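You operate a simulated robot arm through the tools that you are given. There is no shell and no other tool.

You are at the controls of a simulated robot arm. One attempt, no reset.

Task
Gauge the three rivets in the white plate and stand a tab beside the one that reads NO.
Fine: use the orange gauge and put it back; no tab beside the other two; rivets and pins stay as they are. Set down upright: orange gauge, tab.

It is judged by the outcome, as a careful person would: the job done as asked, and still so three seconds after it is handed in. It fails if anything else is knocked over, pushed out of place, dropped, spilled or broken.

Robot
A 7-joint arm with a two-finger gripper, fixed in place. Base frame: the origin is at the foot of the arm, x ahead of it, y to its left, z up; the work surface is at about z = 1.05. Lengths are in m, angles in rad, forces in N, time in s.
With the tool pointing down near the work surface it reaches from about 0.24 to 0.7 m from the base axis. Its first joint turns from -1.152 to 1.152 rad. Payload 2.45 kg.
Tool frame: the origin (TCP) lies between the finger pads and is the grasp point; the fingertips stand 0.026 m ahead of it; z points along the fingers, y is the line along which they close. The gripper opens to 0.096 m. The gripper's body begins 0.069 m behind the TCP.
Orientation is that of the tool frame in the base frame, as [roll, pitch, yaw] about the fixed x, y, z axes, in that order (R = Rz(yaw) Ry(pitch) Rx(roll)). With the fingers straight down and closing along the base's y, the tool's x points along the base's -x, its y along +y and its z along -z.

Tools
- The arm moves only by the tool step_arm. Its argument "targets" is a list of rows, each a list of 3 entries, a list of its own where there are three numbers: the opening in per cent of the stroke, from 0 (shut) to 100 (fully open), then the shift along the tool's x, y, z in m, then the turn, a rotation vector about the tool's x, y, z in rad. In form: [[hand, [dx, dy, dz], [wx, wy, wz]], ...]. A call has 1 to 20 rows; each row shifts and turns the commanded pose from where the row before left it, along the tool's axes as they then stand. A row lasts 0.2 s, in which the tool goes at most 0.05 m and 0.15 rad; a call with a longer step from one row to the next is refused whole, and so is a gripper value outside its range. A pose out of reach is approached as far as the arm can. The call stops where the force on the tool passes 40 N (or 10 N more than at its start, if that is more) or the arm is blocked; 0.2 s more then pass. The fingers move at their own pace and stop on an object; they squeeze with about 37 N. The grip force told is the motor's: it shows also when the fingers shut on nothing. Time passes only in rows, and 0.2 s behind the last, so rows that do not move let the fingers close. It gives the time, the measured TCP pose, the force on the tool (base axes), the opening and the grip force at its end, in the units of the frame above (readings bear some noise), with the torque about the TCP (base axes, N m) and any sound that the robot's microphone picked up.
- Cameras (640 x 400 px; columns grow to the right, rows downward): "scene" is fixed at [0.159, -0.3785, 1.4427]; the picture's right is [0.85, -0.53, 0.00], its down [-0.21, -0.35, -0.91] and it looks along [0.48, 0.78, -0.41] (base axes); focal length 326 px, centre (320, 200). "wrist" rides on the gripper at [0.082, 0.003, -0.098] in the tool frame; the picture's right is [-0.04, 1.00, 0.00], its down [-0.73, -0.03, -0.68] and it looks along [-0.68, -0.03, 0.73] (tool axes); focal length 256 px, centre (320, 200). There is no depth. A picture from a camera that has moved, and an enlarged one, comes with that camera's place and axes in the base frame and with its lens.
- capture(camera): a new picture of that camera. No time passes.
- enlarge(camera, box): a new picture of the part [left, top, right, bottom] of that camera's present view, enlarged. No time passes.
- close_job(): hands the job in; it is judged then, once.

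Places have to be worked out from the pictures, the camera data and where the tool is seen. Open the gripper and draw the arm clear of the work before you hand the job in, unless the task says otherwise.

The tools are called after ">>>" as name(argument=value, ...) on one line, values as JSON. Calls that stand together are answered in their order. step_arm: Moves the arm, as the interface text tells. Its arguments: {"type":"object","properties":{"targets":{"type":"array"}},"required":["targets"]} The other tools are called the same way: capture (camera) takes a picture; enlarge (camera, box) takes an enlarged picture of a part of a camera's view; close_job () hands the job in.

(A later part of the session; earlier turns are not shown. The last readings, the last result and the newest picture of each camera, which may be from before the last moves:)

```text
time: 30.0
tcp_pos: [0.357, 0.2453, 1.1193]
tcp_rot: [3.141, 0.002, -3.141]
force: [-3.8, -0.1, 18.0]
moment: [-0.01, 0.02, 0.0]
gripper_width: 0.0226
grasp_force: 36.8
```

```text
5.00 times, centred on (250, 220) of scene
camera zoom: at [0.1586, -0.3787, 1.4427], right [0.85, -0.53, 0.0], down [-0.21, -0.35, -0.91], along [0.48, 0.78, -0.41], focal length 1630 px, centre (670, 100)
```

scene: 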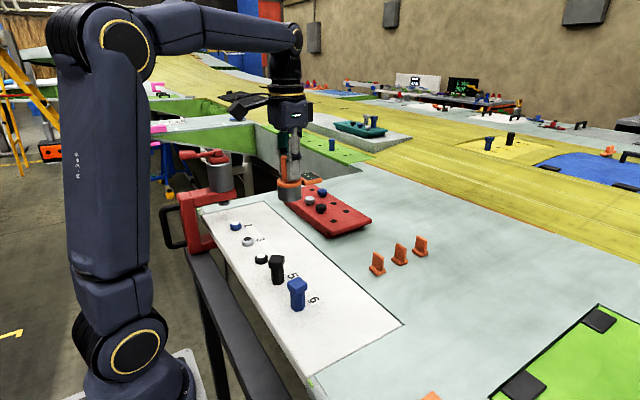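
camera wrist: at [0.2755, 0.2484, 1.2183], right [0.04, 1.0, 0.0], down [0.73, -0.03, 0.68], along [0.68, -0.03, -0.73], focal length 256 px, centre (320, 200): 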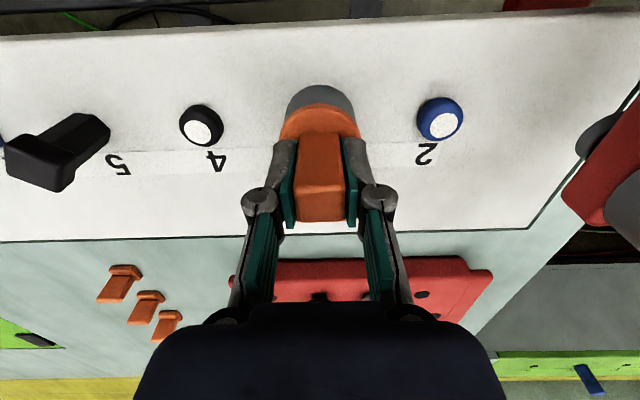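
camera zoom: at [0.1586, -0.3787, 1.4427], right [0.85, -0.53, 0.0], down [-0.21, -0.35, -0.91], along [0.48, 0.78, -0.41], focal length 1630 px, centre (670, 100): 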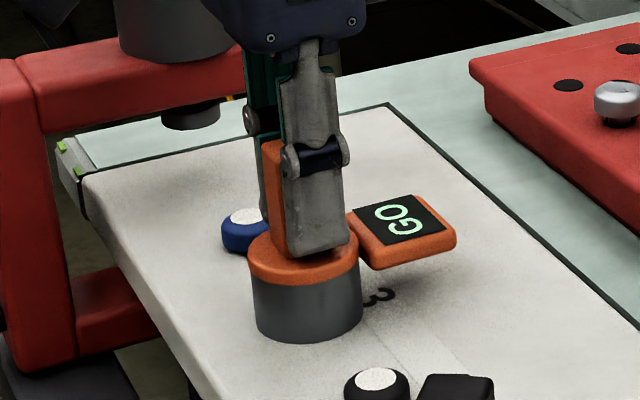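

Seated at 18 N on rivet 3: GO. Rivet 2 stands near the red press (its body ≈0.03 radius around (0.35, 0.40)), where the gripper's wide body could touch. I lift clear and turn the tool 45° so the body and camera swing away from the press, then look.

>>> step_arm(targets=[[10, [0, 0, -0.005], [0, 0, 0]], [10, [0, 0, -0.02], [0, 0, 0]], [10, [0, 0, -0.035], [0, 0, 0]], [10, [0, 0, -0.04], [0, 0, 0]], [10, [0, 0, 0], [0, 0, -0.131]], [10, [0, 0, 0], [0, 0, -0.131]], [10, [0, 0, 0], [0, 0, -0.131]], [10, [0, 0, 0], [0, 0, -0.131]], [10, [0, 0, 0], [0, 0, -0.131]], [10, [0, 0, 0], [0, 0, -0.131]], [10, [0, 0, 0], [0, 0, 0]], [10, [0, 0, 0], [0, 0, 0]]])

>>> capture(camera="wrist")

>>> enlarge(camera="scene", box=[170, 120, 330, 260])

```text
time: 32.6
tcp_pos: [0.3564, 0.245, 1.2185]
tcp_rot: [3.14, -0.001, -2.354]
force: [0.7, 0.9, -5.0]
moment: [-0.01, 0.04, 0.0]
gripper_width: 0.0228
grasp_force: 37.2
```

```text
taken
camera wrist: at [0.2966, 0.1892, 1.318], right [-0.68, 0.73, 0.0], down [0.54, 0.5, 0.68], along [0.5, 0.46, -0.73], focal length 256 px, centre (320, 200)
```

wrist: 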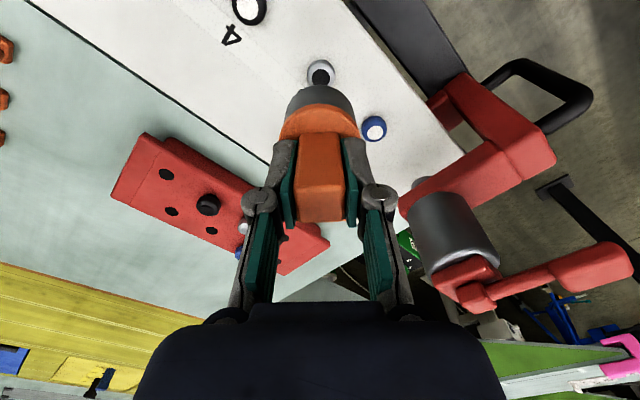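

```text
2.86 times, centred on (250, 190) of scene
camera zoom: at [0.159, -0.3785, 1.4427], right [0.85, -0.53, 0.0], down [-0.21, -0.35, -0.91], along [0.48, 0.78, -0.41], focal length 931 px, centre (520, 229)
```

zoom: 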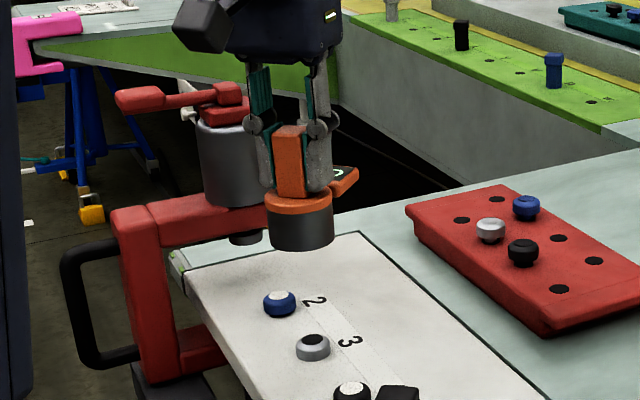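

The press needs careful measuring before I go near it. Enlarging both views of it.

>>> enlarge(camera="scene", box=[180, 130, 276, 220])

>>> enlarge(camera="wrist", box=[360, 60, 620, 320])

```text
4.44 times, centred on (228, 175) of scene
camera zoom: at [0.159, -0.3785, 1.4427], right [0.85, -0.53, 0.0], down [-0.21, -0.35, -0.91], along [0.48, 0.78, -0.41], focal length 1449 px, centre (729, 311)
```

zoom: 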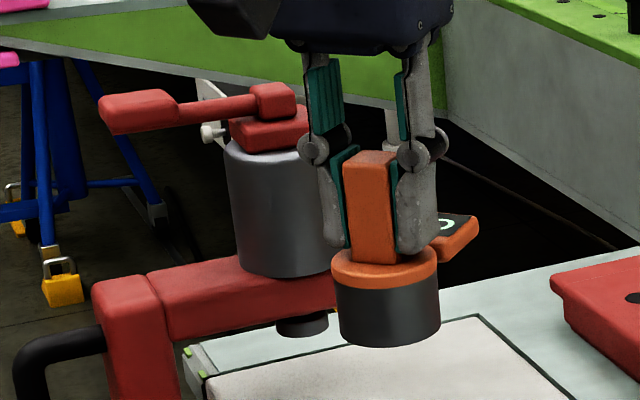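

```text
1.54 times, centred on (490, 190) of wrist
camera zoom: at [0.2966, 0.1892, 1.318], right [-0.68, 0.73, 0.0], down [0.54, 0.5, 0.68], along [0.5, 0.46, -0.73], focal length 394 px, centre (58, 215)
```

zoom: 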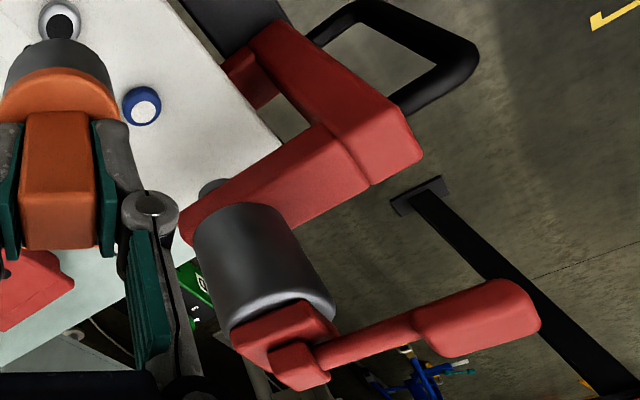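

Triangulating: the press cylinder's front is at y≈0.387 (z 1.13–1.20), lever at y≥0.39, so with the tool unturned the body (to y≈0.373) clears by ~14 mm. I turn back and go to a spot 55 mm in +x from rivet 2 to measure it exactly.

>>> step_arm(targets=[[10, [0, 0, 0], [0, 0, 0.131]], [10, [0, 0, 0], [0, 0, 0.131]], [10, [0, 0, 0], [0, 0, 0.131]], [10, [0, 0, 0], [0, 0, 0.131]], [10, [0, 0, 0], [0, 0, 0.131]], [10, [0, 0, 0], [0, 0, 0.131]], [10, [-0.027, 0, 0], [0, 0, 0]], [10, [-0.027, 0.02, 0], [0, 0, 0]], [10, [0, 0.03, 0], [0, 0, 0]], [10, [0, 0.029, 0], [0, 0, 0]], [10, [0, 0, 0.03], [0, 0, 0]], [10, [0, 0, 0.03], [0, 0, 0]], [10, [0, 0, 0], [0, 0, 0]], [10, [0, 0, 0], [0, 0, 0]], [10, [0, 0, 0], [0, 0, 0]]])

>>> capture(camera="wrist")

>>> enlarge(camera="scene", box=[180, 130, 310, 250])

>>> enlarge(camera="wrist", box=[260, 0, 388, 80])

```text
time: 35.8
tcp_pos: [0.4115, 0.326, 1.1589]
tcp_rot: [3.141, 0.002, -3.142]
force: [0.5, -0.1, -5.6]
moment: [0.0, 0.05, -0.01]
gripper_width: 0.0227
grasp_force: 37.4
```

```text
taken
camera wrist: at [0.3291, 0.3276, 1.2584], right [0.04, 1.0, 0.0], down [0.73, -0.03, 0.68], along [0.68, -0.03, -0.73], focal length 256 px, centre (320, 200)
```

wrist: 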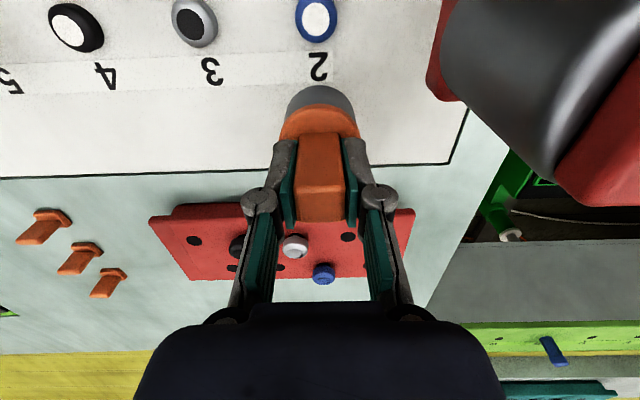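

```text
3.33 times, centred on (245, 190) of scene
camera zoom: at [0.159, -0.3785, 1.4427], right [0.85, -0.53, 0.0], down [-0.21, -0.35, -0.91], along [0.48, 0.78, -0.41], focal length 1086 px, centre (570, 233)
```

zoom: 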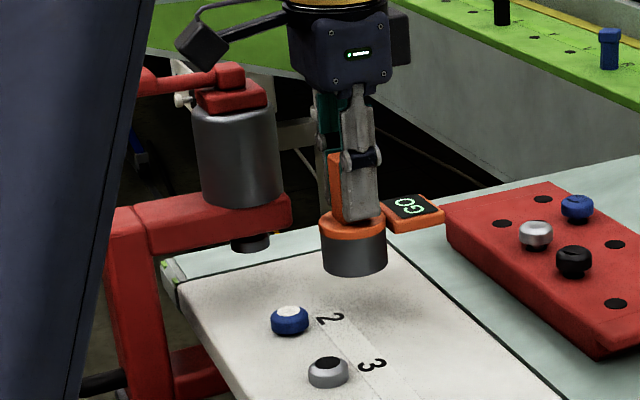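

```text
5.00 times, centred on (324, 40) of wrist
camera zoom: at [0.3291, 0.3276, 1.2584], right [0.04, 1.0, 0.0], down [0.73, -0.03, 0.68], along [0.68, -0.03, -0.73], focal length 1280 px, centre (300, 1000)
```

zoom: 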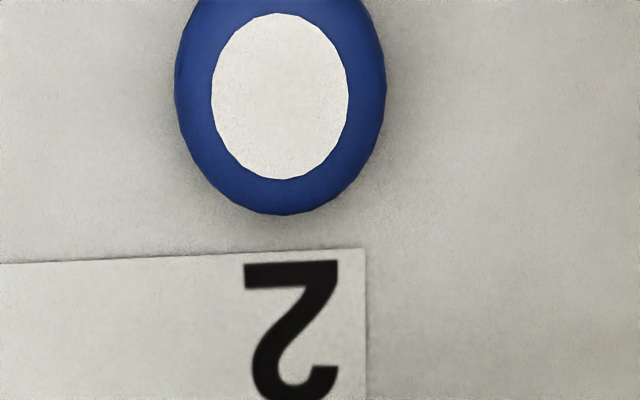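

Rivet 2 measures at (0.3556, 0.3236); the gauge is at (0.4088, 0.3249). I move over it and part-way down.

>>> step_arm(targets=[[10, [0.027, -0.0005, 0], [0, 0, 0]], [10, [0.0262, -0.0008, 0], [0, 0, 0]], [10, [0, 0, 0], [0, 0, 0]], [10, [0, 0, 0.01], [0, 0, 0]], [10, [0, 0, 0.01], [0, 0, 0]], [10, [0, 0, 0], [0, 0, 0]], [10, [0, 0, 0], [0, 0, 0]], [10, [0, 0, 0], [0, 0, 0]]])

>>> capture(camera="wrist")

>>> enlarge(camera="scene", box=[190, 160, 280, 250])

```text
time: 37.6
tcp_pos: [0.3604, 0.3236, 1.1386]
tcp_rot: [-3.141, 0.001, 3.141]
force: [-0.3, -0.5, -5.3]
moment: [0.02, 0.02, -0.01]
gripper_width: 0.0227
grasp_force: 37.3
```

```text
taken
camera wrist: at [0.2771, 0.3261, 1.2382], right [0.04, 1.0, 0.0], down [0.73, -0.03, 0.68], along [0.68, -0.03, -0.73], focal length 256 px, centre (320, 200)
```

wrist: 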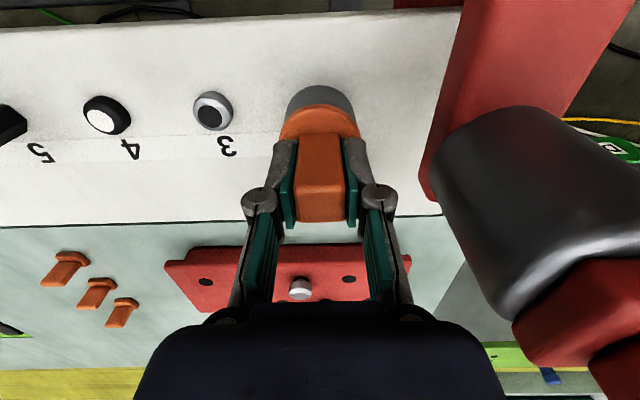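

```text
4.44 times, centred on (235, 205) of scene
camera zoom: at [0.159, -0.3785, 1.4427], right [0.85, -0.53, 0.0], down [-0.21, -0.35, -0.91], along [0.48, 0.78, -0.41], focal length 1449 px, centre (698, 178)
```

zoom: 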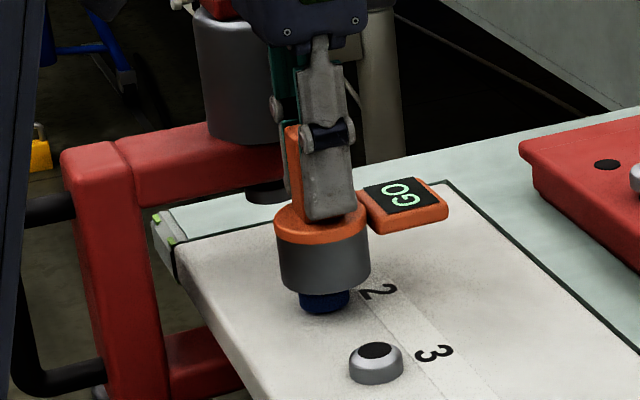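

Off by only ~1 mm; clearance to the press looks good. I correct and lower onto rivet 2 in small steps.

>>> step_arm(targets=[[10, [0.0012, 0, 0], [0, 0, 0]], [10, [0, 0, 0.003], [0, 0, 0]], [10, [0, 0, 0.003], [0, 0, 0]], [10, [0, 0, 0.003], [0, 0, 0]], [10, [0, 0, 0.003], [0, 0, 0]], [10, [0, 0, 0], [0, 0, 0]], [10, [0, 0, 0.002], [0, 0, 0]], [10, [0, 0, 0.001], [0, 0, 0]], [10, [0, 0, 0.001], [0, 0, 0]], [10, [0, 0, 0.001], [0, 0, 0]], [10, [0, 0, 0], [0, 0, 0]], [10, [0, 0, 0], [0, 0, 0]]])

>>> enlarge(camera="scene", box=[190, 160, 280, 250])

>>> capture(camera="wrist")

```text
time: 40.2
tcp_pos: [0.3569, 0.3243, 1.121]
tcp_rot: [3.141, 0.0, -3.142]
force: [0.6, -0.5, -5.3]
moment: [-0.03, 0.03, 0.01]
gripper_width: 0.0226
grasp_force: 37.3
```

```text
4.44 times, centred on (235, 205) of scene
camera zoom: at [0.159, -0.3785, 1.4427], right [0.85, -0.53, 0.0], down [-0.21, -0.35, -0.91], along [0.48, 0.78, -0.41], focal length 1449 px, centre (698, 178)
```

zoom: 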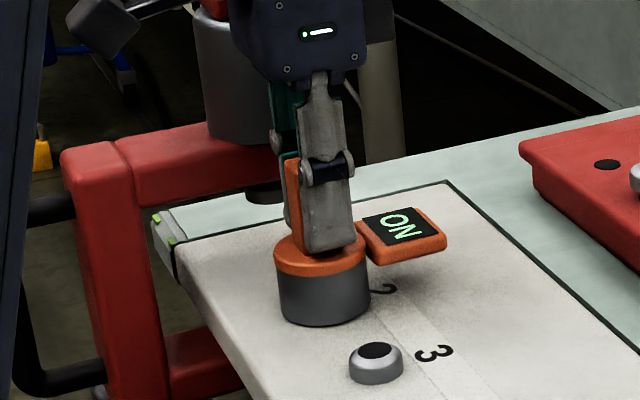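

```text
taken
camera wrist: at [0.2749, 0.3261, 1.2198], right [0.04, 1.0, 0.0], down [0.73, -0.03, 0.68], along [0.68, -0.03, -0.73], focal length 256 px, centre (320, 200)
```

wrist: 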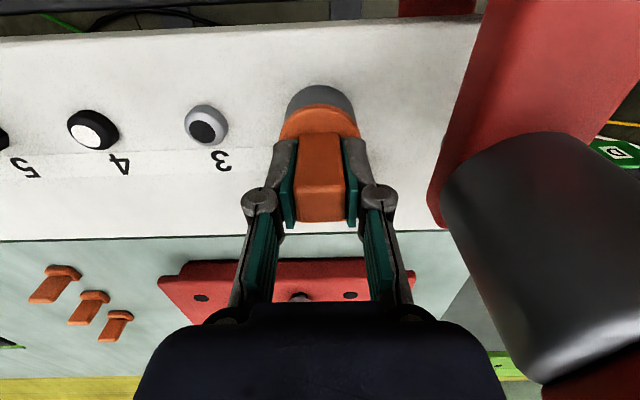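

It changed to NO at rivet 2. I seat it fully to make sure the reading stands.

>>> step_arm(targets=[[10, [0, 0, 0.001], [0, 0, 0]], [10, [0, 0, 0.001], [0, 0, 0]], [10, [0, 0, 0], [0, 0, 0]], [10, [0, 0, 0], [0, 0, 0]]])

>>> enlarge(camera="scene", box=[225, 190, 265, 220])

```text
time: 41.2
tcp_pos: [0.3567, 0.3236, 1.1187]
tcp_rot: [-3.141, 0.0, -3.141]
force: [-0.3, -0.8, -1.9]
moment: [0.01, -0.06, -0.01]
gripper_width: 0.0226
grasp_force: 37.5
```

```text
13.33 times, centred on (245, 205) of scene
camera zoom: at [0.159, -0.3785, 1.4427], right [0.85, -0.53, 0.0], down [-0.21, -0.35, -0.91], along [0.48, 0.78, -0.41], focal length 4346 px, centre (1320, 133)
```

zoom: 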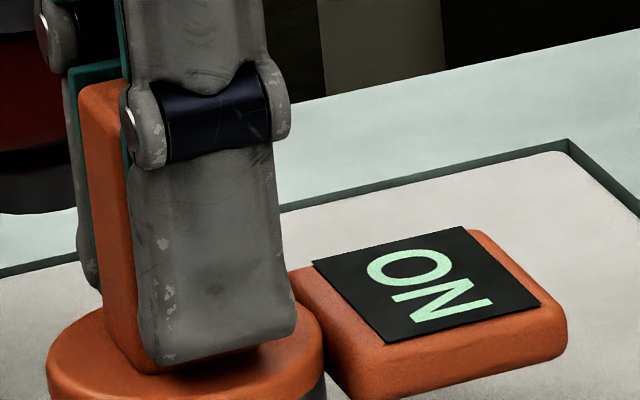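

Rivet 2 reads NO clearly. Since the display holds its last value, I'll re-gauge rivet 3 on the way back (by even spacing at (0.3555, 0.2436)) to see it flip to GO.

>>> step_arm(targets=[[10, [0, 0, -0.005], [0, 0, 0]], [10, [0, 0, -0.015], [0, 0, 0]], [10, [0, 0, -0.015], [0, 0, 0]], [10, [0, -0.02, 0], [0, 0, 0]], [10, [0, -0.03, 0], [0, 0, 0]], [10, [0, -0.03, 0], [0, 0, 0]], [10, [0, 0, 0], [0, 0, 0]], [10, [0, 0, 0.008], [0, 0, 0]], [10, [0, 0, 0.007], [0, 0, 0]], [10, [0, 0, 0], [0, 0, 0]], [10, [0, 0, 0], [0, 0, 0]], [10, [0, 0, 0], [0, 0, 0]]])

>>> enlarge(camera="scene", box=[210, 180, 290, 260])

>>> capture(camera="wrist")

```text
time: 43.8
tcp_pos: [0.3544, 0.2435, 1.139]
tcp_rot: [3.14, 0.001, -3.141]
force: [-0.7, 0.0, -3.8]
moment: [0.01, 0.02, -0.01]
gripper_width: 0.0224
grasp_force: 37.2
```

```text
5.00 times, centred on (250, 220) of scene
camera zoom: at [0.159, -0.3785, 1.4427], right [0.85, -0.53, 0.0], down [-0.21, -0.35, -0.91], along [0.48, 0.78, -0.41], focal length 1630 px, centre (670, 100)
```

zoom: 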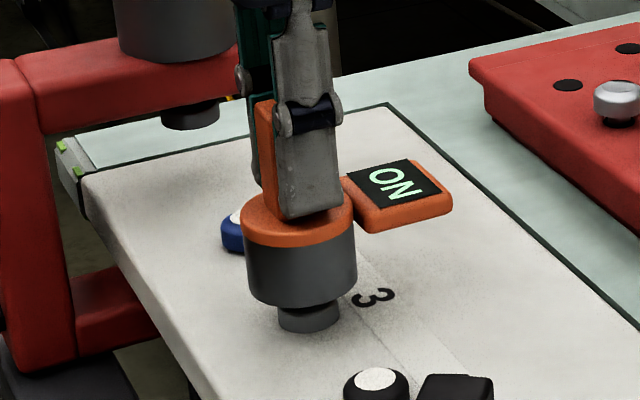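

```text
taken
camera wrist: at [0.2736, 0.2458, 1.2388], right [0.04, 1.0, 0.0], down [0.73, -0.03, 0.68], along [0.68, -0.03, -0.73], focal length 256 px, centre (320, 200)
```

wrist: 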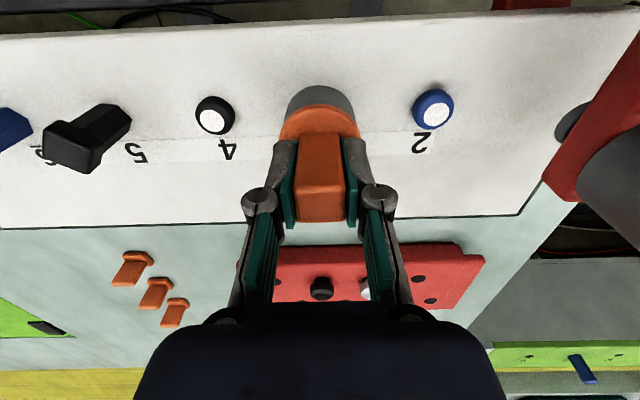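

Held NO shows the display is latching. Correct by 1.8 mm in x and lower onto rivet 3.

>>> step_arm(targets=[[10, [-0.0018, 0.0003, 0], [0, 0, 0]], [10, [0, 0, 0.003], [0, 0, 0]], [10, [0, 0, 0.003], [0, 0, 0]], [10, [0, 0, 0.003], [0, 0, 0]], [10, [0, 0, 0.003], [0, 0, 0]], [10, [0, 0, 0], [0, 0, 0]], [10, [0, 0, 0.002], [0, 0, 0]], [10, [0, 0, 0.001], [0, 0, 0]], [10, [0, 0, 0.001], [0, 0, 0]], [10, [0, 0, 0.001], [0, 0, 0]], [10, [0, 0, 0.001], [0, 0, 0]], [10, [0, 0, 0.001], [0, 0, 0]], [10, [0, 0, 0], [0, 0, 0]], [10, [0, 0, 0], [0, 0, 0]]])

>>> enlarge(camera="scene", box=[210, 180, 290, 260])

```text
time: 46.8
tcp_pos: [0.3584, 0.2441, 1.1215]
tcp_rot: [3.14, 0.0, -3.141]
force: [1.2, 0.7, -5.0]
moment: [-0.01, 0.02, -0.02]
gripper_width: 0.0227
grasp_force: 36.7
```

```text
5.00 times, centred on (250, 220) of scene
camera zoom: at [0.159, -0.3785, 1.4427], right [0.85, -0.53, 0.0], down [-0.21, -0.35, -0.91], along [0.48, 0.78, -0.41], focal length 1630 px, centre (670, 100)
```

zoom: 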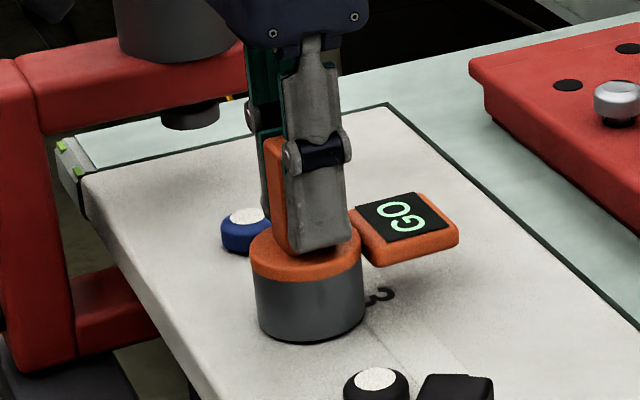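

Rivet 3 flips to GO: so 2 = NO, 3 and 4 = GO. I lift off and carry the gauge back above its original place (0.550, -0.0915).

>>> step_arm(targets=[[10, [0, 0, -0.005], [0, 0, 0]], [10, [0, 0, -0.025], [0, 0, 0]], [10, [0, 0, -0.045], [0, 0, 0]], [10, [0, 0, -0.045], [0, 0, 0]], [10, [-0.0216, -0.0373, 0], [0, 0, 0]], [10, [-0.0216, -0.0373, 0], [0, 0, 0]], [10, [-0.0216, -0.0373, 0], [0, 0, 0]], [10, [-0.0216, -0.0373, 0], [0, 0, 0]], [10, [-0.0216, -0.0373, 0], [0, 0, 0]], [10, [-0.0216, -0.0373, 0], [0, 0, 0]], [10, [-0.0216, -0.0373, 0], [0, 0, 0]], [10, [-0.0216, -0.0373, 0], [0, 0, 0]], [10, [-0.0216, -0.0373, 0], [0, 0, 0]], [10, [0, 0, 0], [0, 0, 0]], [10, [0, 0, 0], [0, 0, 0]], [10, [0, 0, 0.03], [0, 0, 0]], [10, [0, 0, 0.03], [0, 0, 0]], [10, [0, 0, 0.03], [0, 0, 0]], [10, [0, 0, 0], [0, 0, 0]], [10, [0, 0, 0], [0, 0, 0]]])

>>> capture(camera="wrist")

>>> enlarge(camera="scene", box=[350, 180, 510, 320])

```text
time: 51.0
tcp_pos: [0.5548, -0.0924, 1.149]
tcp_rot: [3.141, 0.0, -3.141]
force: [-0.5, 0.2, -4.7]
moment: [0.0, 0.06, 0.03]
gripper_width: 0.0228
grasp_force: 37.1
```

```text
taken
camera wrist: at [0.473, -0.0905, 1.2484], right [0.04, 1.0, 0.0], down [0.73, -0.03, 0.68], along [0.68, -0.03, -0.73], focal length 256 px, centre (320, 200)
```

wrist: 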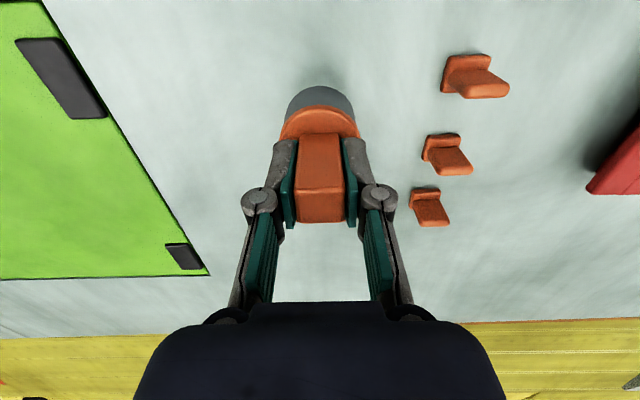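

```text
2.86 times, centred on (430, 250) of scene
camera zoom: at [0.159, -0.3785, 1.4427], right [0.85, -0.53, 0.0], down [-0.21, -0.35, -0.91], along [0.48, 0.78, -0.41], focal length 931 px, centre (6, 57)
```

zoom: 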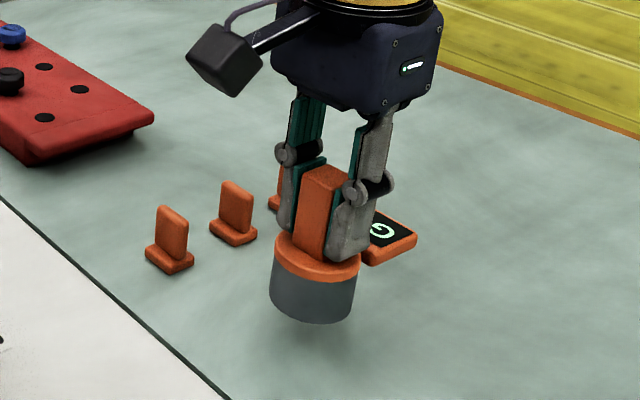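

Gauge at ≈(0.5527, -0.0932); I correct to (0.550, -0.0915) and lower towards the table.

>>> step_arm(targets=[[10, [0.0025, 0.0015, 0], [0, 0, 0]], [10, [0, 0, 0.01], [0, 0, 0]], [10, [0, 0, 0.008], [0, 0, 0]], [10, [0, 0, 0.005], [0, 0, 0]], [10, [0, 0, 0.003], [0, 0, 0]], [10, [0, 0, 0.001], [0, 0, 0]], [10, [0, 0, 0.001], [0, 0, 0]], [10, [0, 0, 0], [0, 0, 0]], [10, [0, 0, 0], [0, 0, 0]]])

>>> capture(camera="wrist")

>>> enlarge(camera="scene", box=[390, 250, 450, 310])

```text
time: 53.0
tcp_pos: [0.5498, -0.0914, 1.1221]
tcp_rot: [3.141, 0.0, -3.141]
force: [-0.2, -0.1, -5.5]
moment: [0.0, 0.03, 0.02]
gripper_width: 0.0226
grasp_force: 36.6
```

```text
taken
camera wrist: at [0.4682, -0.088, 1.2214], right [0.04, 1.0, 0.0], down [0.73, -0.03, 0.68], along [0.68, -0.03, -0.73], focal length 256 px, centre (320, 200)
```

wrist: 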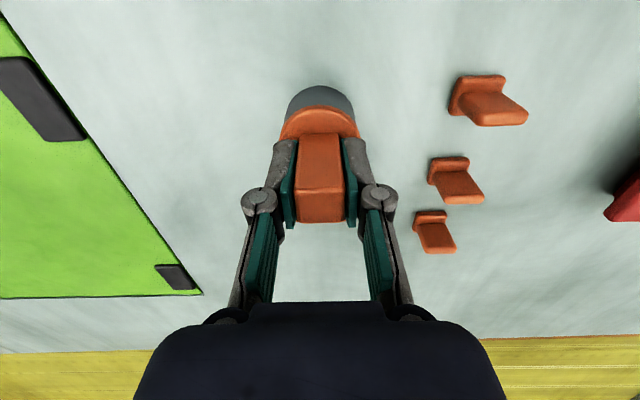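

```text
6.67 times, centred on (420, 280) of scene
camera zoom: at [0.159, -0.3785, 1.4427], right [0.85, -0.53, 0.0], down [-0.21, -0.35, -0.91], along [0.48, 0.78, -0.41], focal length 2173 px, centre (-347, -333)
```

zoom: 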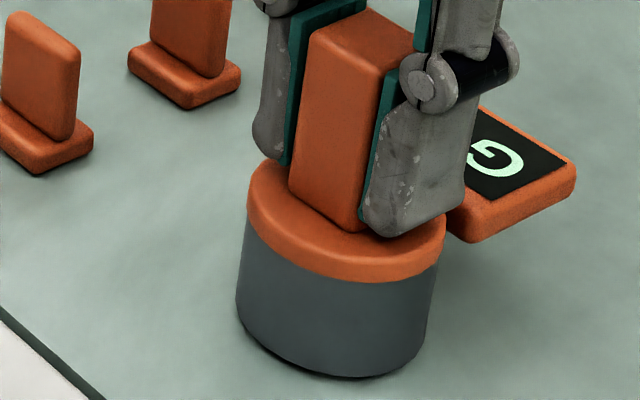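

Almost exactly over its old spot, about 3 mm above the table. I lower the rest in sub-millimetre steps until it rests.

>>> step_arm(targets=[[10, [-0.0015, 0, 0.001], [0, 0, 0]], [10, [0, 0, 0.001], [0, 0, 0]], [10, [0, 0, 0.0008], [0, 0, 0]], [10, [0, 0, 0], [0, 0, 0]], [10, [0, 0, 0], [0, 0, 0]], [10, [0, 0, 0], [0, 0, 0]]])

```text
time: 54.4
tcp_pos: [0.5509, -0.0905, 1.1195]
tcp_rot: [3.14, 0.0, -3.141]
force: [0.0, 0.0, -5.7]
moment: [-0.03, 0.06, -0.01]
gripper_width: 0.0223
grasp_force: 37.2
```

Not yet bearing on the table; a little more.

>>> step_arm(targets=[[10, [0, 0, 0.0008], [0, 0, 0]], [10, [0, 0, 0], [0, 0, 0]], [10, [0, 0, 0.0005], [0, 0, 0]], [10, [0, 0, 0], [0, 0, 0]], [10, [0, 0, 0], [0, 0, 0]]])

>>> enlarge(camera="scene", box=[390, 250, 450, 310])

```text
time: 55.6
tcp_pos: [0.5505, -0.0901, 1.1182]
tcp_rot: [-3.14, 0.003, -3.141]
force: [-3.7, 1.0, 24.9]
moment: [0.06, 0.43, 0.0]
gripper_width: 0.0225
grasp_force: 36.8
```

```text
6.67 times, centred on (420, 280) of scene
camera zoom: at [0.1584, -0.3784, 1.4428], right [0.85, -0.53, 0.0], down [-0.21, -0.35, -0.91], along [0.48, 0.78, -0.41], focal length 2173 px, centre (-347, -333)
```

zoom: 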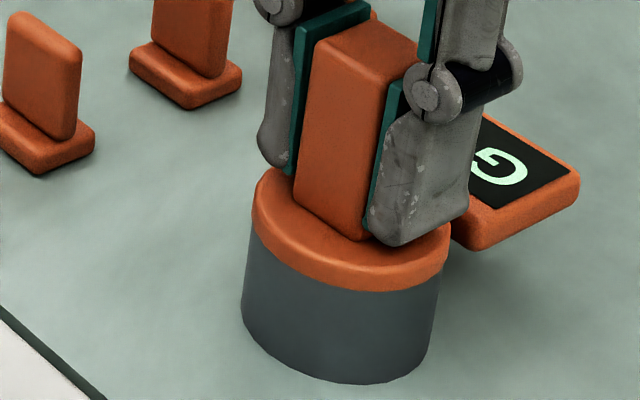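

It rests on the table (25 N). I relieve the push slightly, open the fingers, and then rise.

>>> step_arm(targets=[[10, [0, 0, -0.0008], [0, 0, 0]], [10, [0, 0, 0], [0, 0, 0]], [40, [0, 0, 0], [0, 0, 0]], [60, [0, 0, 0], [0, 0, 0]], [60, [0, 0, 0], [0, 0, 0]], [60, [0, 0, 0], [0, 0, 0]], [60, [0, 0, -0.01], [0, 0, 0]], [60, [0, 0, -0.03], [0, 0, 0]], [60, [0, 0, -0.04], [0, 0, 0]], [60, [0, 0, -0.04], [0, 0, 0]], [60, [0, 0, 0], [0, 0, 0]], [60, [0, 0, 0], [0, 0, 0]]])

>>> enlarge(camera="scene", box=[350, 220, 480, 320])

>>> capture(camera="wrist")

```text
time: 58.2
tcp_pos: [0.5535, -0.0889, 1.2427]
tcp_rot: [3.14, -0.001, 3.141]
force: [0.5, -0.4, 0.0]
moment: [0.0, 0.03, -0.04]
gripper_width: 0.0574
grasp_force: 0.1
```

```text
4.00 times, centred on (415, 270) of scene
camera zoom: at [0.159, -0.3785, 1.4427], right [0.85, -0.53, 0.0], down [-0.21, -0.35, -0.91], along [0.48, 0.78, -0.41], focal length 1304 px, centre (-60, -80)
```

zoom: 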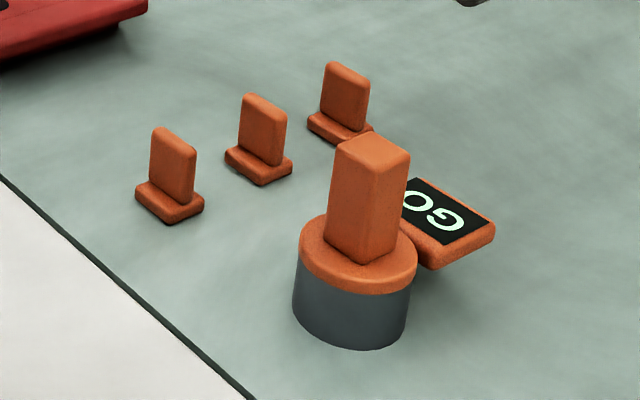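

```text
taken
camera wrist: at [0.4711, -0.0871, 1.3426], right [0.04, 1.0, 0.0], down [0.73, -0.03, 0.68], along [0.68, -0.03, -0.73], focal length 256 px, centre (320, 200)
```

wrist: 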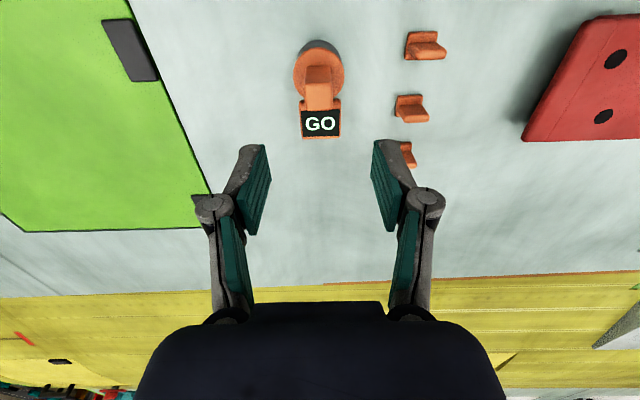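

The gauge is back standing in its original place. Next, the nearest tab at about (0.531, 0.007): I move above it for a close look.

>>> step_arm(targets=[[60, [0.011, 0.03, 0], [0, 0, 0]], [60, [0.011, 0.033, 0], [0, 0, 0]], [60, [0, 0.033, 0], [0, 0, 0]], [60, [0, 0, 0.03], [0, 0, 0]], [60, [0, 0, 0.02], [0, 0, 0]], [60, [0, 0, 0], [0, 0, 0]], [60, [0, 0, 0], [0, 0, 0]], [60, [0, 0, 0], [0, 0, 0]]])

>>> capture(camera="wrist")

>>> enlarge(camera="wrist", box=[270, 60, 370, 160])

>>> enlarge(camera="scene", box=[360, 230, 400, 290])

```text
time: 60.0
tcp_pos: [0.5302, 0.0042, 1.1902]
tcp_rot: [3.141, 0.001, -3.141]
force: [-0.6, 0.5, 0.8]
moment: [-0.03, 0.01, -0.03]
gripper_width: 0.0575
grasp_force: 0.0
```

```text
taken
camera wrist: at [0.4485, 0.0064, 1.2901], right [0.04, 1.0, 0.0], down [0.73, -0.03, 0.68], along [0.68, -0.03, -0.73], focal length 256 px, centre (320, 200)
```

wrist: 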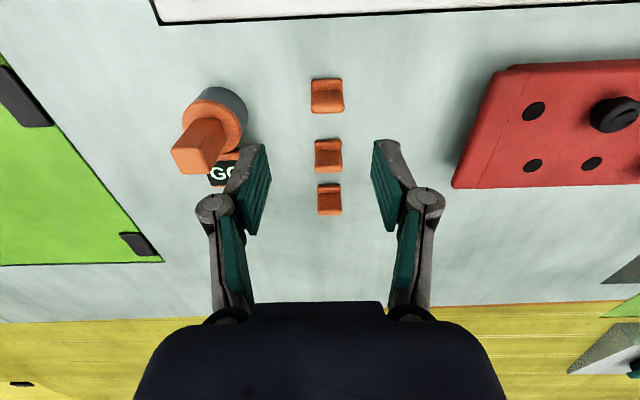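

```text
4.00 times, centred on (320, 110) of wrist
camera zoom: at [0.4485, 0.0064, 1.2901], right [0.04, 1.0, 0.0], down [0.73, -0.03, 0.68], along [0.68, -0.03, -0.73], focal length 1024 px, centre (320, 560)
```

zoom: 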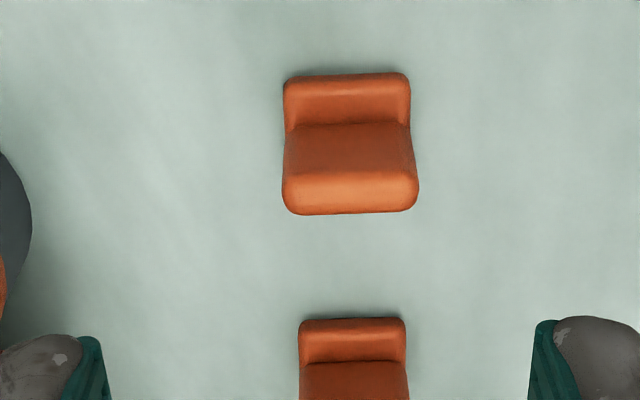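

```text
6.67 times, centred on (380, 260) of scene
camera zoom: at [0.159, -0.3785, 1.4427], right [0.85, -0.53, 0.0], down [-0.21, -0.35, -0.91], along [0.48, 0.78, -0.41], focal length 2173 px, centre (-80, -200)
```

zoom: 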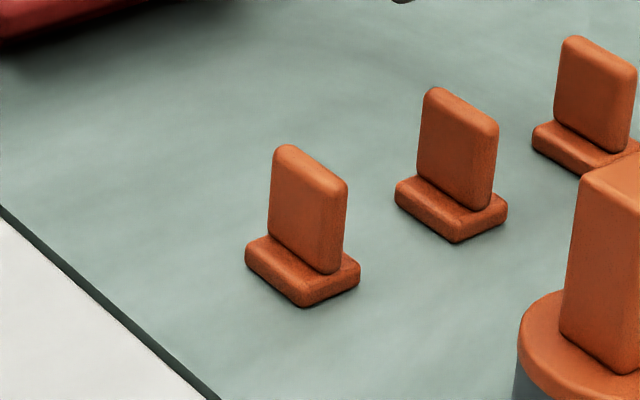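

Tab 1: upright plate centred at (0.531, 0.0084), ~27 mm wide in y, 8 mm thick, top z≈1.097, base ~8 mm high. I centre on it, descend to TCP z≈1.088, and check before closing.

>>> step_arm(targets=[[60, [-0.0008, 0.0045, 0], [0, 0, 0]], [60, [0, 0, 0.03], [0, 0, 0]], [60, [0, 0, 0.03], [0, 0, 0]], [60, [0, 0, 0.025], [0, 0, 0]], [60, [0, 0, 0.016], [0, 0, 0]], [60, [0, 0, 0], [0, 0, 0]], [60, [0, 0, 0], [0, 0, 0]], [60, [0, 0, 0], [0, 0, 0]]])

>>> capture(camera="wrist")

>>> enlarge(camera="scene", box=[340, 220, 430, 300])

```text
time: 61.8
tcp_pos: [0.5322, 0.0091, 1.0874]
tcp_rot: [3.14, -0.001, -3.141]
force: [0.7, 0.2, -0.5]
moment: [-0.04, 0.04, 0.0]
gripper_width: 0.0576
grasp_force: 0.1
```

```text
taken
camera wrist: at [0.4487, 0.0114, 1.187], right [0.04, 1.0, 0.0], down [0.73, -0.03, 0.68], along [0.68, -0.03, -0.73], focal length 256 px, centre (320, 200)
```

wrist: 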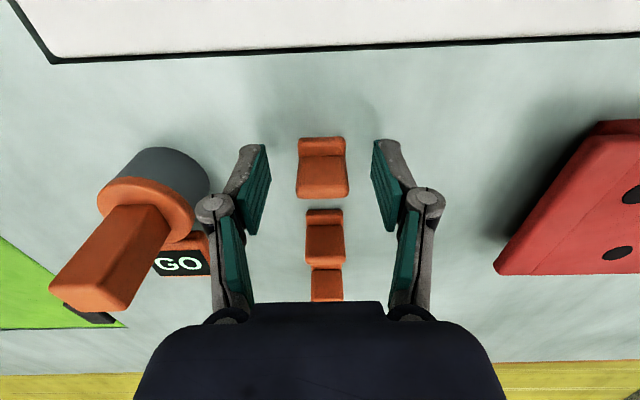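

```text
5.00 times, centred on (385, 260) of scene
camera zoom: at [0.159, -0.3785, 1.4427], right [0.85, -0.53, 0.0], down [-0.21, -0.35, -0.91], along [0.48, 0.78, -0.41], focal length 1630 px, centre (-5, -100)
```

zoom: 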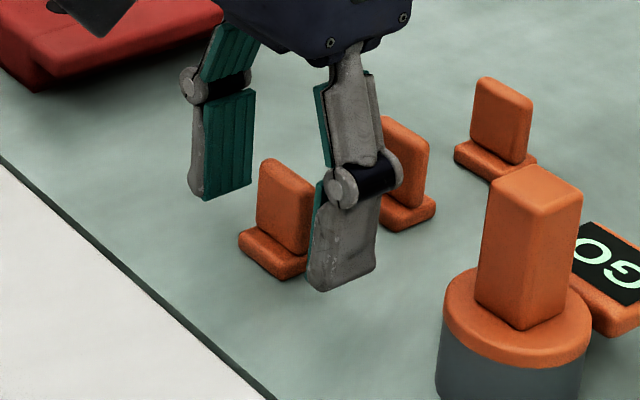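

The tab is centred between the fingers. I close on it.

>>> step_arm(targets=[[35, [0, 0, 0], [0, 0, 0]], [25, [0, 0, 0], [0, 0, 0]], [15, [0, 0, 0], [0, 0, 0]], [10, [0, 0, 0], [0, 0, 0]], [10, [0, 0, 0], [0, 0, 0]], [10, [0, 0, 0], [0, 0, 0]]])

>>> capture(camera="wrist")

```text
time: 63.2
tcp_pos: [0.5297, 0.0091, 1.0876]
tcp_rot: [3.141, 0.002, 3.141]
force: [-0.6, -0.3, 2.4]
moment: [0.03, -0.04, 0.0]
gripper_width: 0.0275
grasp_force: 37.0
```

```text
taken
camera wrist: at [0.4487, 0.0114, 1.1871], right [0.04, 1.0, 0.0], down [0.73, -0.03, 0.68], along [0.68, -0.03, -0.73], focal length 256 px, centre (320, 200)
```

wrist: 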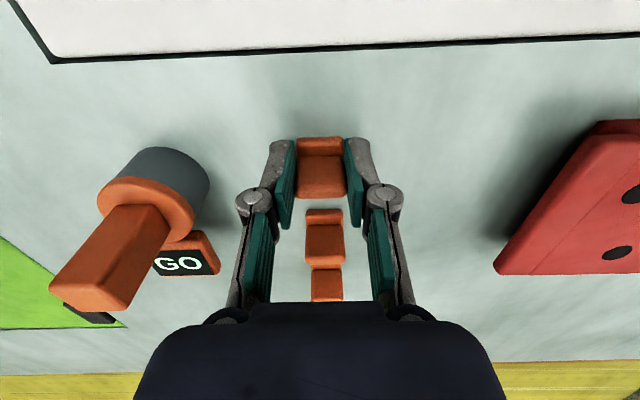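

The tab is held (27.5 mm, 37 N). I lift it and carry it to above the spot beside rivet 2, about (0.388, 0.320), staying high.

>>> step_arm(targets=[[10, [0, 0, -0.01], [0, 0, 0]], [10, [0, 0, -0.03], [0, 0, 0]], [10, [0, 0, -0.045], [0, 0, 0]], [10, [0, 0, -0.045], [0, 0, 0]], [10, [0.0178, 0.0389, 0], [0, 0, 0]], [10, [0.0178, 0.0389, 0], [0, 0, 0]], [10, [0.0178, 0.0389, 0], [0, 0, 0]], [10, [0.0178, 0.0389, 0], [0, 0, 0]], [10, [0.0178, 0.0389, 0], [0, 0, 0]], [10, [0.0178, 0.0389, 0], [0, 0, 0]], [10, [0.0178, 0.0389, 0], [0, 0, 0]], [10, [0.0178, 0.0389, 0], [0, 0, 0]], [10, [0, 0, 0], [0, 0, 0]], [10, [0, 0, 0], [0, 0, 0]], [10, [0, 0, 0.03], [0, 0, 0]], [10, [0, 0, 0.03], [0, 0, 0]], [10, [0, 0, 0], [0, 0, 0]], [10, [0, 0, 0], [0, 0, 0]]])

>>> capture(camera="wrist")

>>> enlarge(camera="scene", box=[190, 140, 300, 250])

```text
time: 67.0
tcp_pos: [0.3857, 0.3218, 1.16]
tcp_rot: [3.141, -0.001, 3.14]
force: [0.2, 0.5, -0.9]
moment: [0.0, 0.0, -0.04]
gripper_width: 0.0269
grasp_force: 37.0
```

```text
taken
camera wrist: at [0.3038, 0.3242, 1.2594], right [0.04, 1.0, 0.0], down [0.73, -0.03, 0.68], along [0.68, -0.03, -0.73], focal length 256 px, centre (320, 200)
```

wrist: 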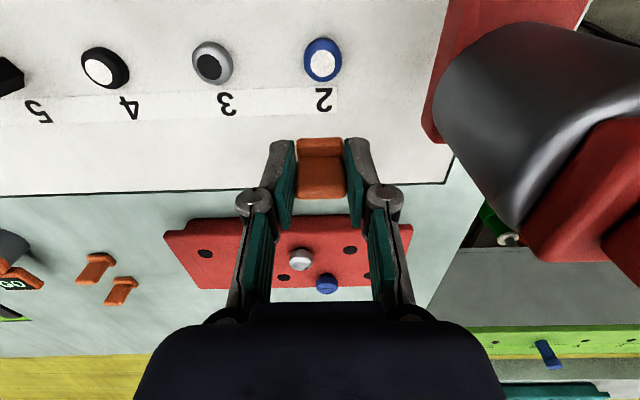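

```text
3.64 times, centred on (245, 195) of scene
camera zoom: at [0.159, -0.3785, 1.4427], right [0.85, -0.53, 0.0], down [-0.21, -0.35, -0.91], along [0.48, 0.78, -0.41], focal length 1185 px, centre (593, 218)
```

zoom: 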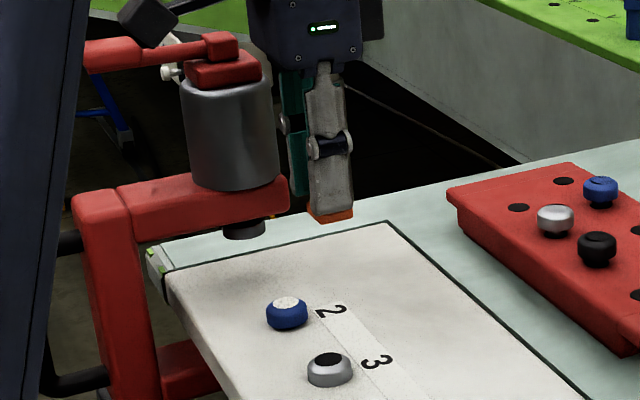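

Clear of the press. I descend most of the way with a small correction, then check.

>>> step_arm(targets=[[10, [-0.0015, -0.0015, 0.015], [0, 0, 0]], [10, [0, 0, 0.02], [0, 0, 0]], [10, [0, 0, 0.015], [0, 0, 0]], [10, [0, 0, 0.01], [0, 0, 0]], [10, [0, 0, 0], [0, 0, 0]], [10, [0, 0, 0], [0, 0, 0]], [10, [0, 0, 0], [0, 0, 0]]])

>>> capture(camera="wrist")

>>> enlarge(camera="scene", box=[190, 150, 290, 250])

```text
time: 68.6
tcp_pos: [0.3888, 0.3203, 1.0984]
tcp_rot: [-3.141, 0.0, -3.141]
force: [0.3, 1.6, -1.0]
moment: [-0.01, 0.04, 0.01]
gripper_width: 0.027
grasp_force: 36.8
```

```text
taken
camera wrist: at [0.3074, 0.3228, 1.1975], right [0.04, 1.0, 0.0], down [0.73, -0.03, 0.68], along [0.68, -0.03, -0.73], focal length 256 px, centre (320, 200)
```

wrist: 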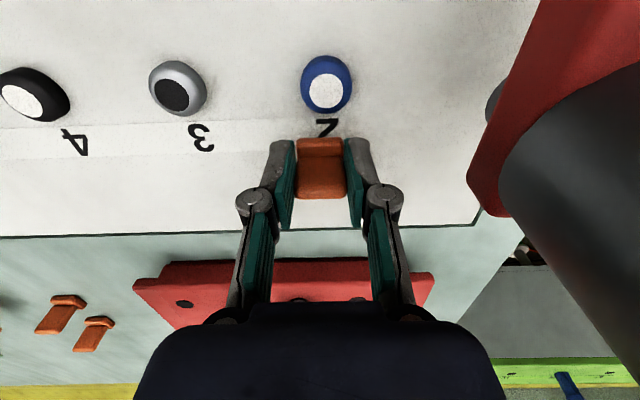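

```text
4.00 times, centred on (240, 200) of scene
camera zoom: at [0.159, -0.3785, 1.4427], right [0.85, -0.53, 0.0], down [-0.21, -0.35, -0.91], along [0.48, 0.78, -0.41], focal length 1304 px, centre (640, 200)
```

zoom: 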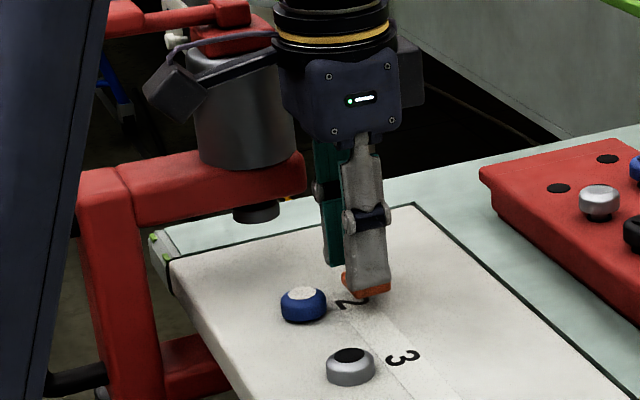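

Tab bottom is ~10 mm above the plate. I lower the last bit in small steps.

>>> step_arm(targets=[[10, [0.0015, 0, 0.003], [0, 0, 0]], [10, [0, 0, 0.003], [0, 0, 0]], [10, [0, 0, 0.002], [0, 0, 0]], [10, [0, 0, 0], [0, 0, 0]], [10, [0, 0, 0.0007], [0, 0, 0]], [10, [0, 0, 0.0007], [0, 0, 0]], [10, [0, 0, 0], [0, 0, 0]], [10, [0, 0, 0], [0, 0, 0]]])

>>> enlarge(camera="scene", box=[225, 200, 275, 250])

>>> capture(camera="wrist")

```text
time: 70.4
tcp_pos: [0.3874, 0.3203, 1.0893]
tcp_rot: [3.141, 0.0, 3.141]
force: [0.5, -0.8, -0.6]
moment: [0.02, 0.02, 0.01]
gripper_width: 0.0271
grasp_force: 36.9
```

```text
8.00 times, centred on (250, 225) of scene
camera zoom: at [0.159, -0.3785, 1.4427], right [0.85, -0.53, 0.0], down [-0.21, -0.35, -0.91], along [0.48, 0.78, -0.41], focal length 2608 px, centre (880, 0)
```

zoom: 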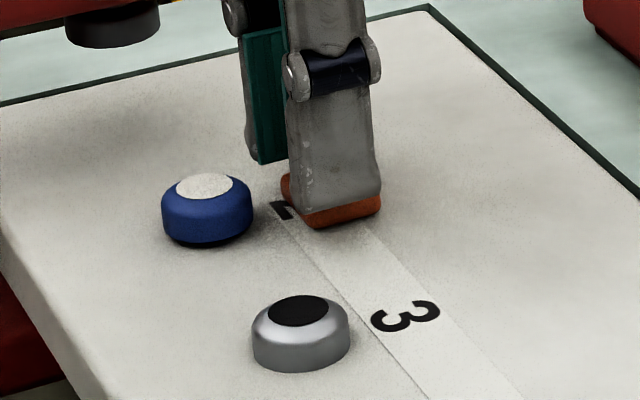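

```text
taken
camera wrist: at [0.3056, 0.3217, 1.1879], right [0.04, 1.0, 0.0], down [0.73, -0.03, 0.68], along [0.68, -0.03, -0.73], focal length 256 px, centre (320, 200)
```

wrist: 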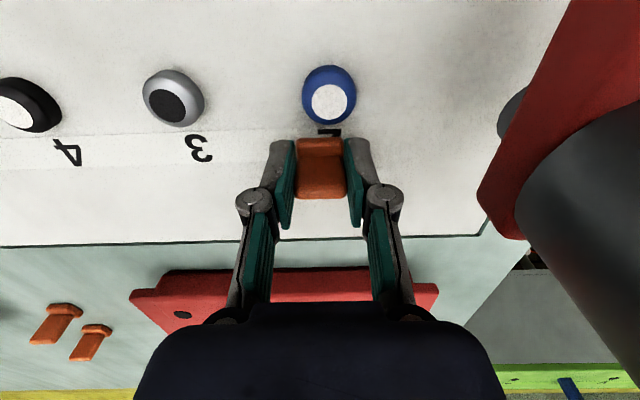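

About 1 mm left. Small steps to contact.

>>> step_arm(targets=[[10, [0, 0, 0.0006], [0, 0, 0]], [10, [0, 0, 0], [0, 0, 0]], [10, [0, 0, 0.0005], [0, 0, 0]], [10, [0, 0, 0], [0, 0, 0]], [10, [0, 0, 0], [0, 0, 0]]])

```text
time: 71.6
tcp_pos: [0.3873, 0.3192, 1.0878]
tcp_rot: [3.14, 0.001, -3.141]
force: [-3.6, -3.0, 12.0]
moment: [-0.11, 0.03, -0.01]
gripper_width: 0.0267
grasp_force: 37.4
```

The tab rests on the plate (12 N). I ease off slightly, open evenly to about 45 mm, and rise straight up.

>>> step_arm(targets=[[10, [0, 0, -0.0004], [0, 0, 0]], [10, [0, 0, 0], [0, 0, 0]], [35, [0, 0, 0], [0, 0, 0]], [45, [0, 0, 0], [0, 0, 0]], [45, [0, 0, 0], [0, 0, 0]], [45, [0, 0, 0], [0, 0, 0]], [45, [0, 0, -0.01], [0, 0, 0]], [45, [0, 0, -0.03], [0, 0, 0]], [45, [0, 0, -0.045], [0, 0, 0]], [45, [0, 0, -0.045], [0, 0, 0]], [45, [0, 0, -0.03], [0, 0, 0]], [45, [0, 0, 0], [0, 0, 0]], [45, [0, 0, 0], [0, 0, 0]]])

>>> enlarge(camera="scene", box=[210, 180, 290, 260])

>>> capture(camera="wrist")

```text
time: 74.4
tcp_pos: [0.3879, 0.3211, 1.2473]
tcp_rot: [-3.141, 0.0, -3.141]
force: [-0.2, -0.3, 0.7]
moment: [-0.01, 0.04, -0.01]
gripper_width: 0.0433
grasp_force: 0.1
```

```text
5.00 times, centred on (250, 220) of scene
camera zoom: at [0.159, -0.3785, 1.4427], right [0.85, -0.53, 0.0], down [-0.21, -0.35, -0.91], along [0.48, 0.78, -0.41], focal length 1630 px, centre (670, 100)
```

zoom: 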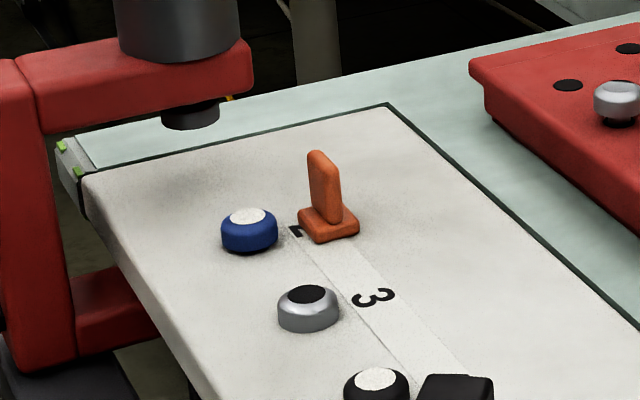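

```text
taken
camera wrist: at [0.3063, 0.3232, 1.3465], right [0.04, 1.0, 0.0], down [0.73, -0.03, 0.68], along [0.68, -0.03, -0.73], focal length 256 px, centre (320, 200)
```

wrist: 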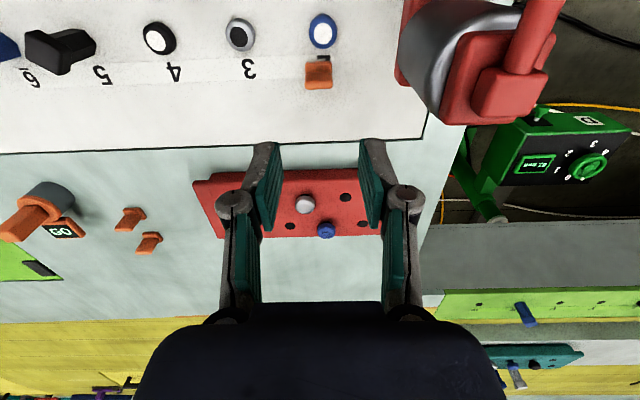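

The tab stands upright beside rivet 2. I draw the arm up and clear, open fully, and take a last overall look.

>>> step_arm(targets=[[60, [0, 0, -0.04], [0, 0, 0]], [80, [0, -0.03, -0.03], [0, 0, 0]], [100, [-0.02, -0.04, 0], [0, 0, 0]], [100, [-0.02, -0.04, 0], [0, 0, 0]], [100, [-0.02, -0.04, 0], [0, 0, 0]], [100, [0, 0, 0], [0, 0, 0]], [100, [0, 0, 0], [0, 0, 0]]])

>>> capture(camera="scene")

>>> capture(camera="wrist")

```text
time: 76.0
tcp_pos: [0.4465, 0.1709, 1.3189]
tcp_rot: [3.141, 0.001, -3.141]
force: [-0.8, 0.3, -0.1]
moment: [-0.01, -0.03, 0.01]
gripper_width: 0.0961
grasp_force: 0.0
```

```text
taken
```

scene: 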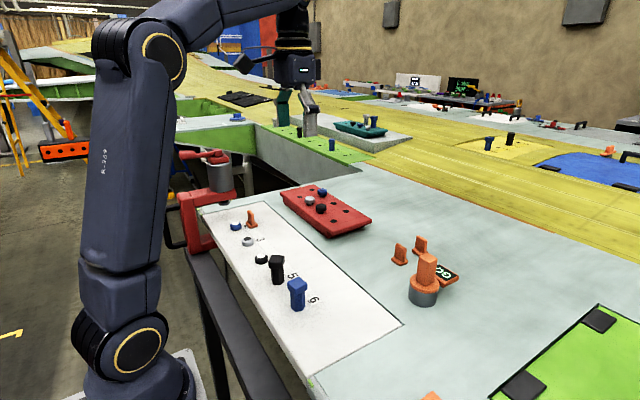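

```text
taken
camera wrist: at [0.3656, 0.1723, 1.4182], right [0.04, 1.0, 0.0], down [0.73, -0.03, 0.68], along [0.68, -0.03, -0.73], focal length 256 px, centre (320, 200)
```

wrist: 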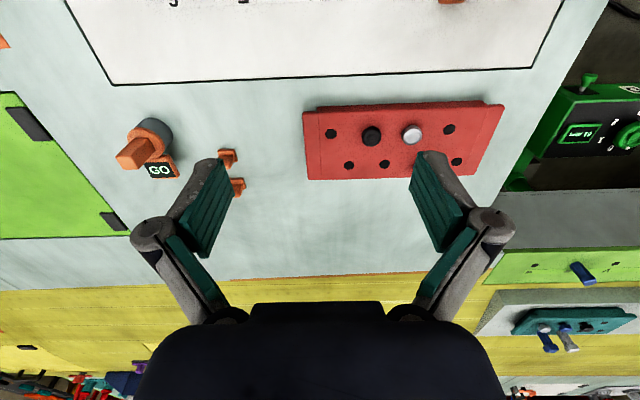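

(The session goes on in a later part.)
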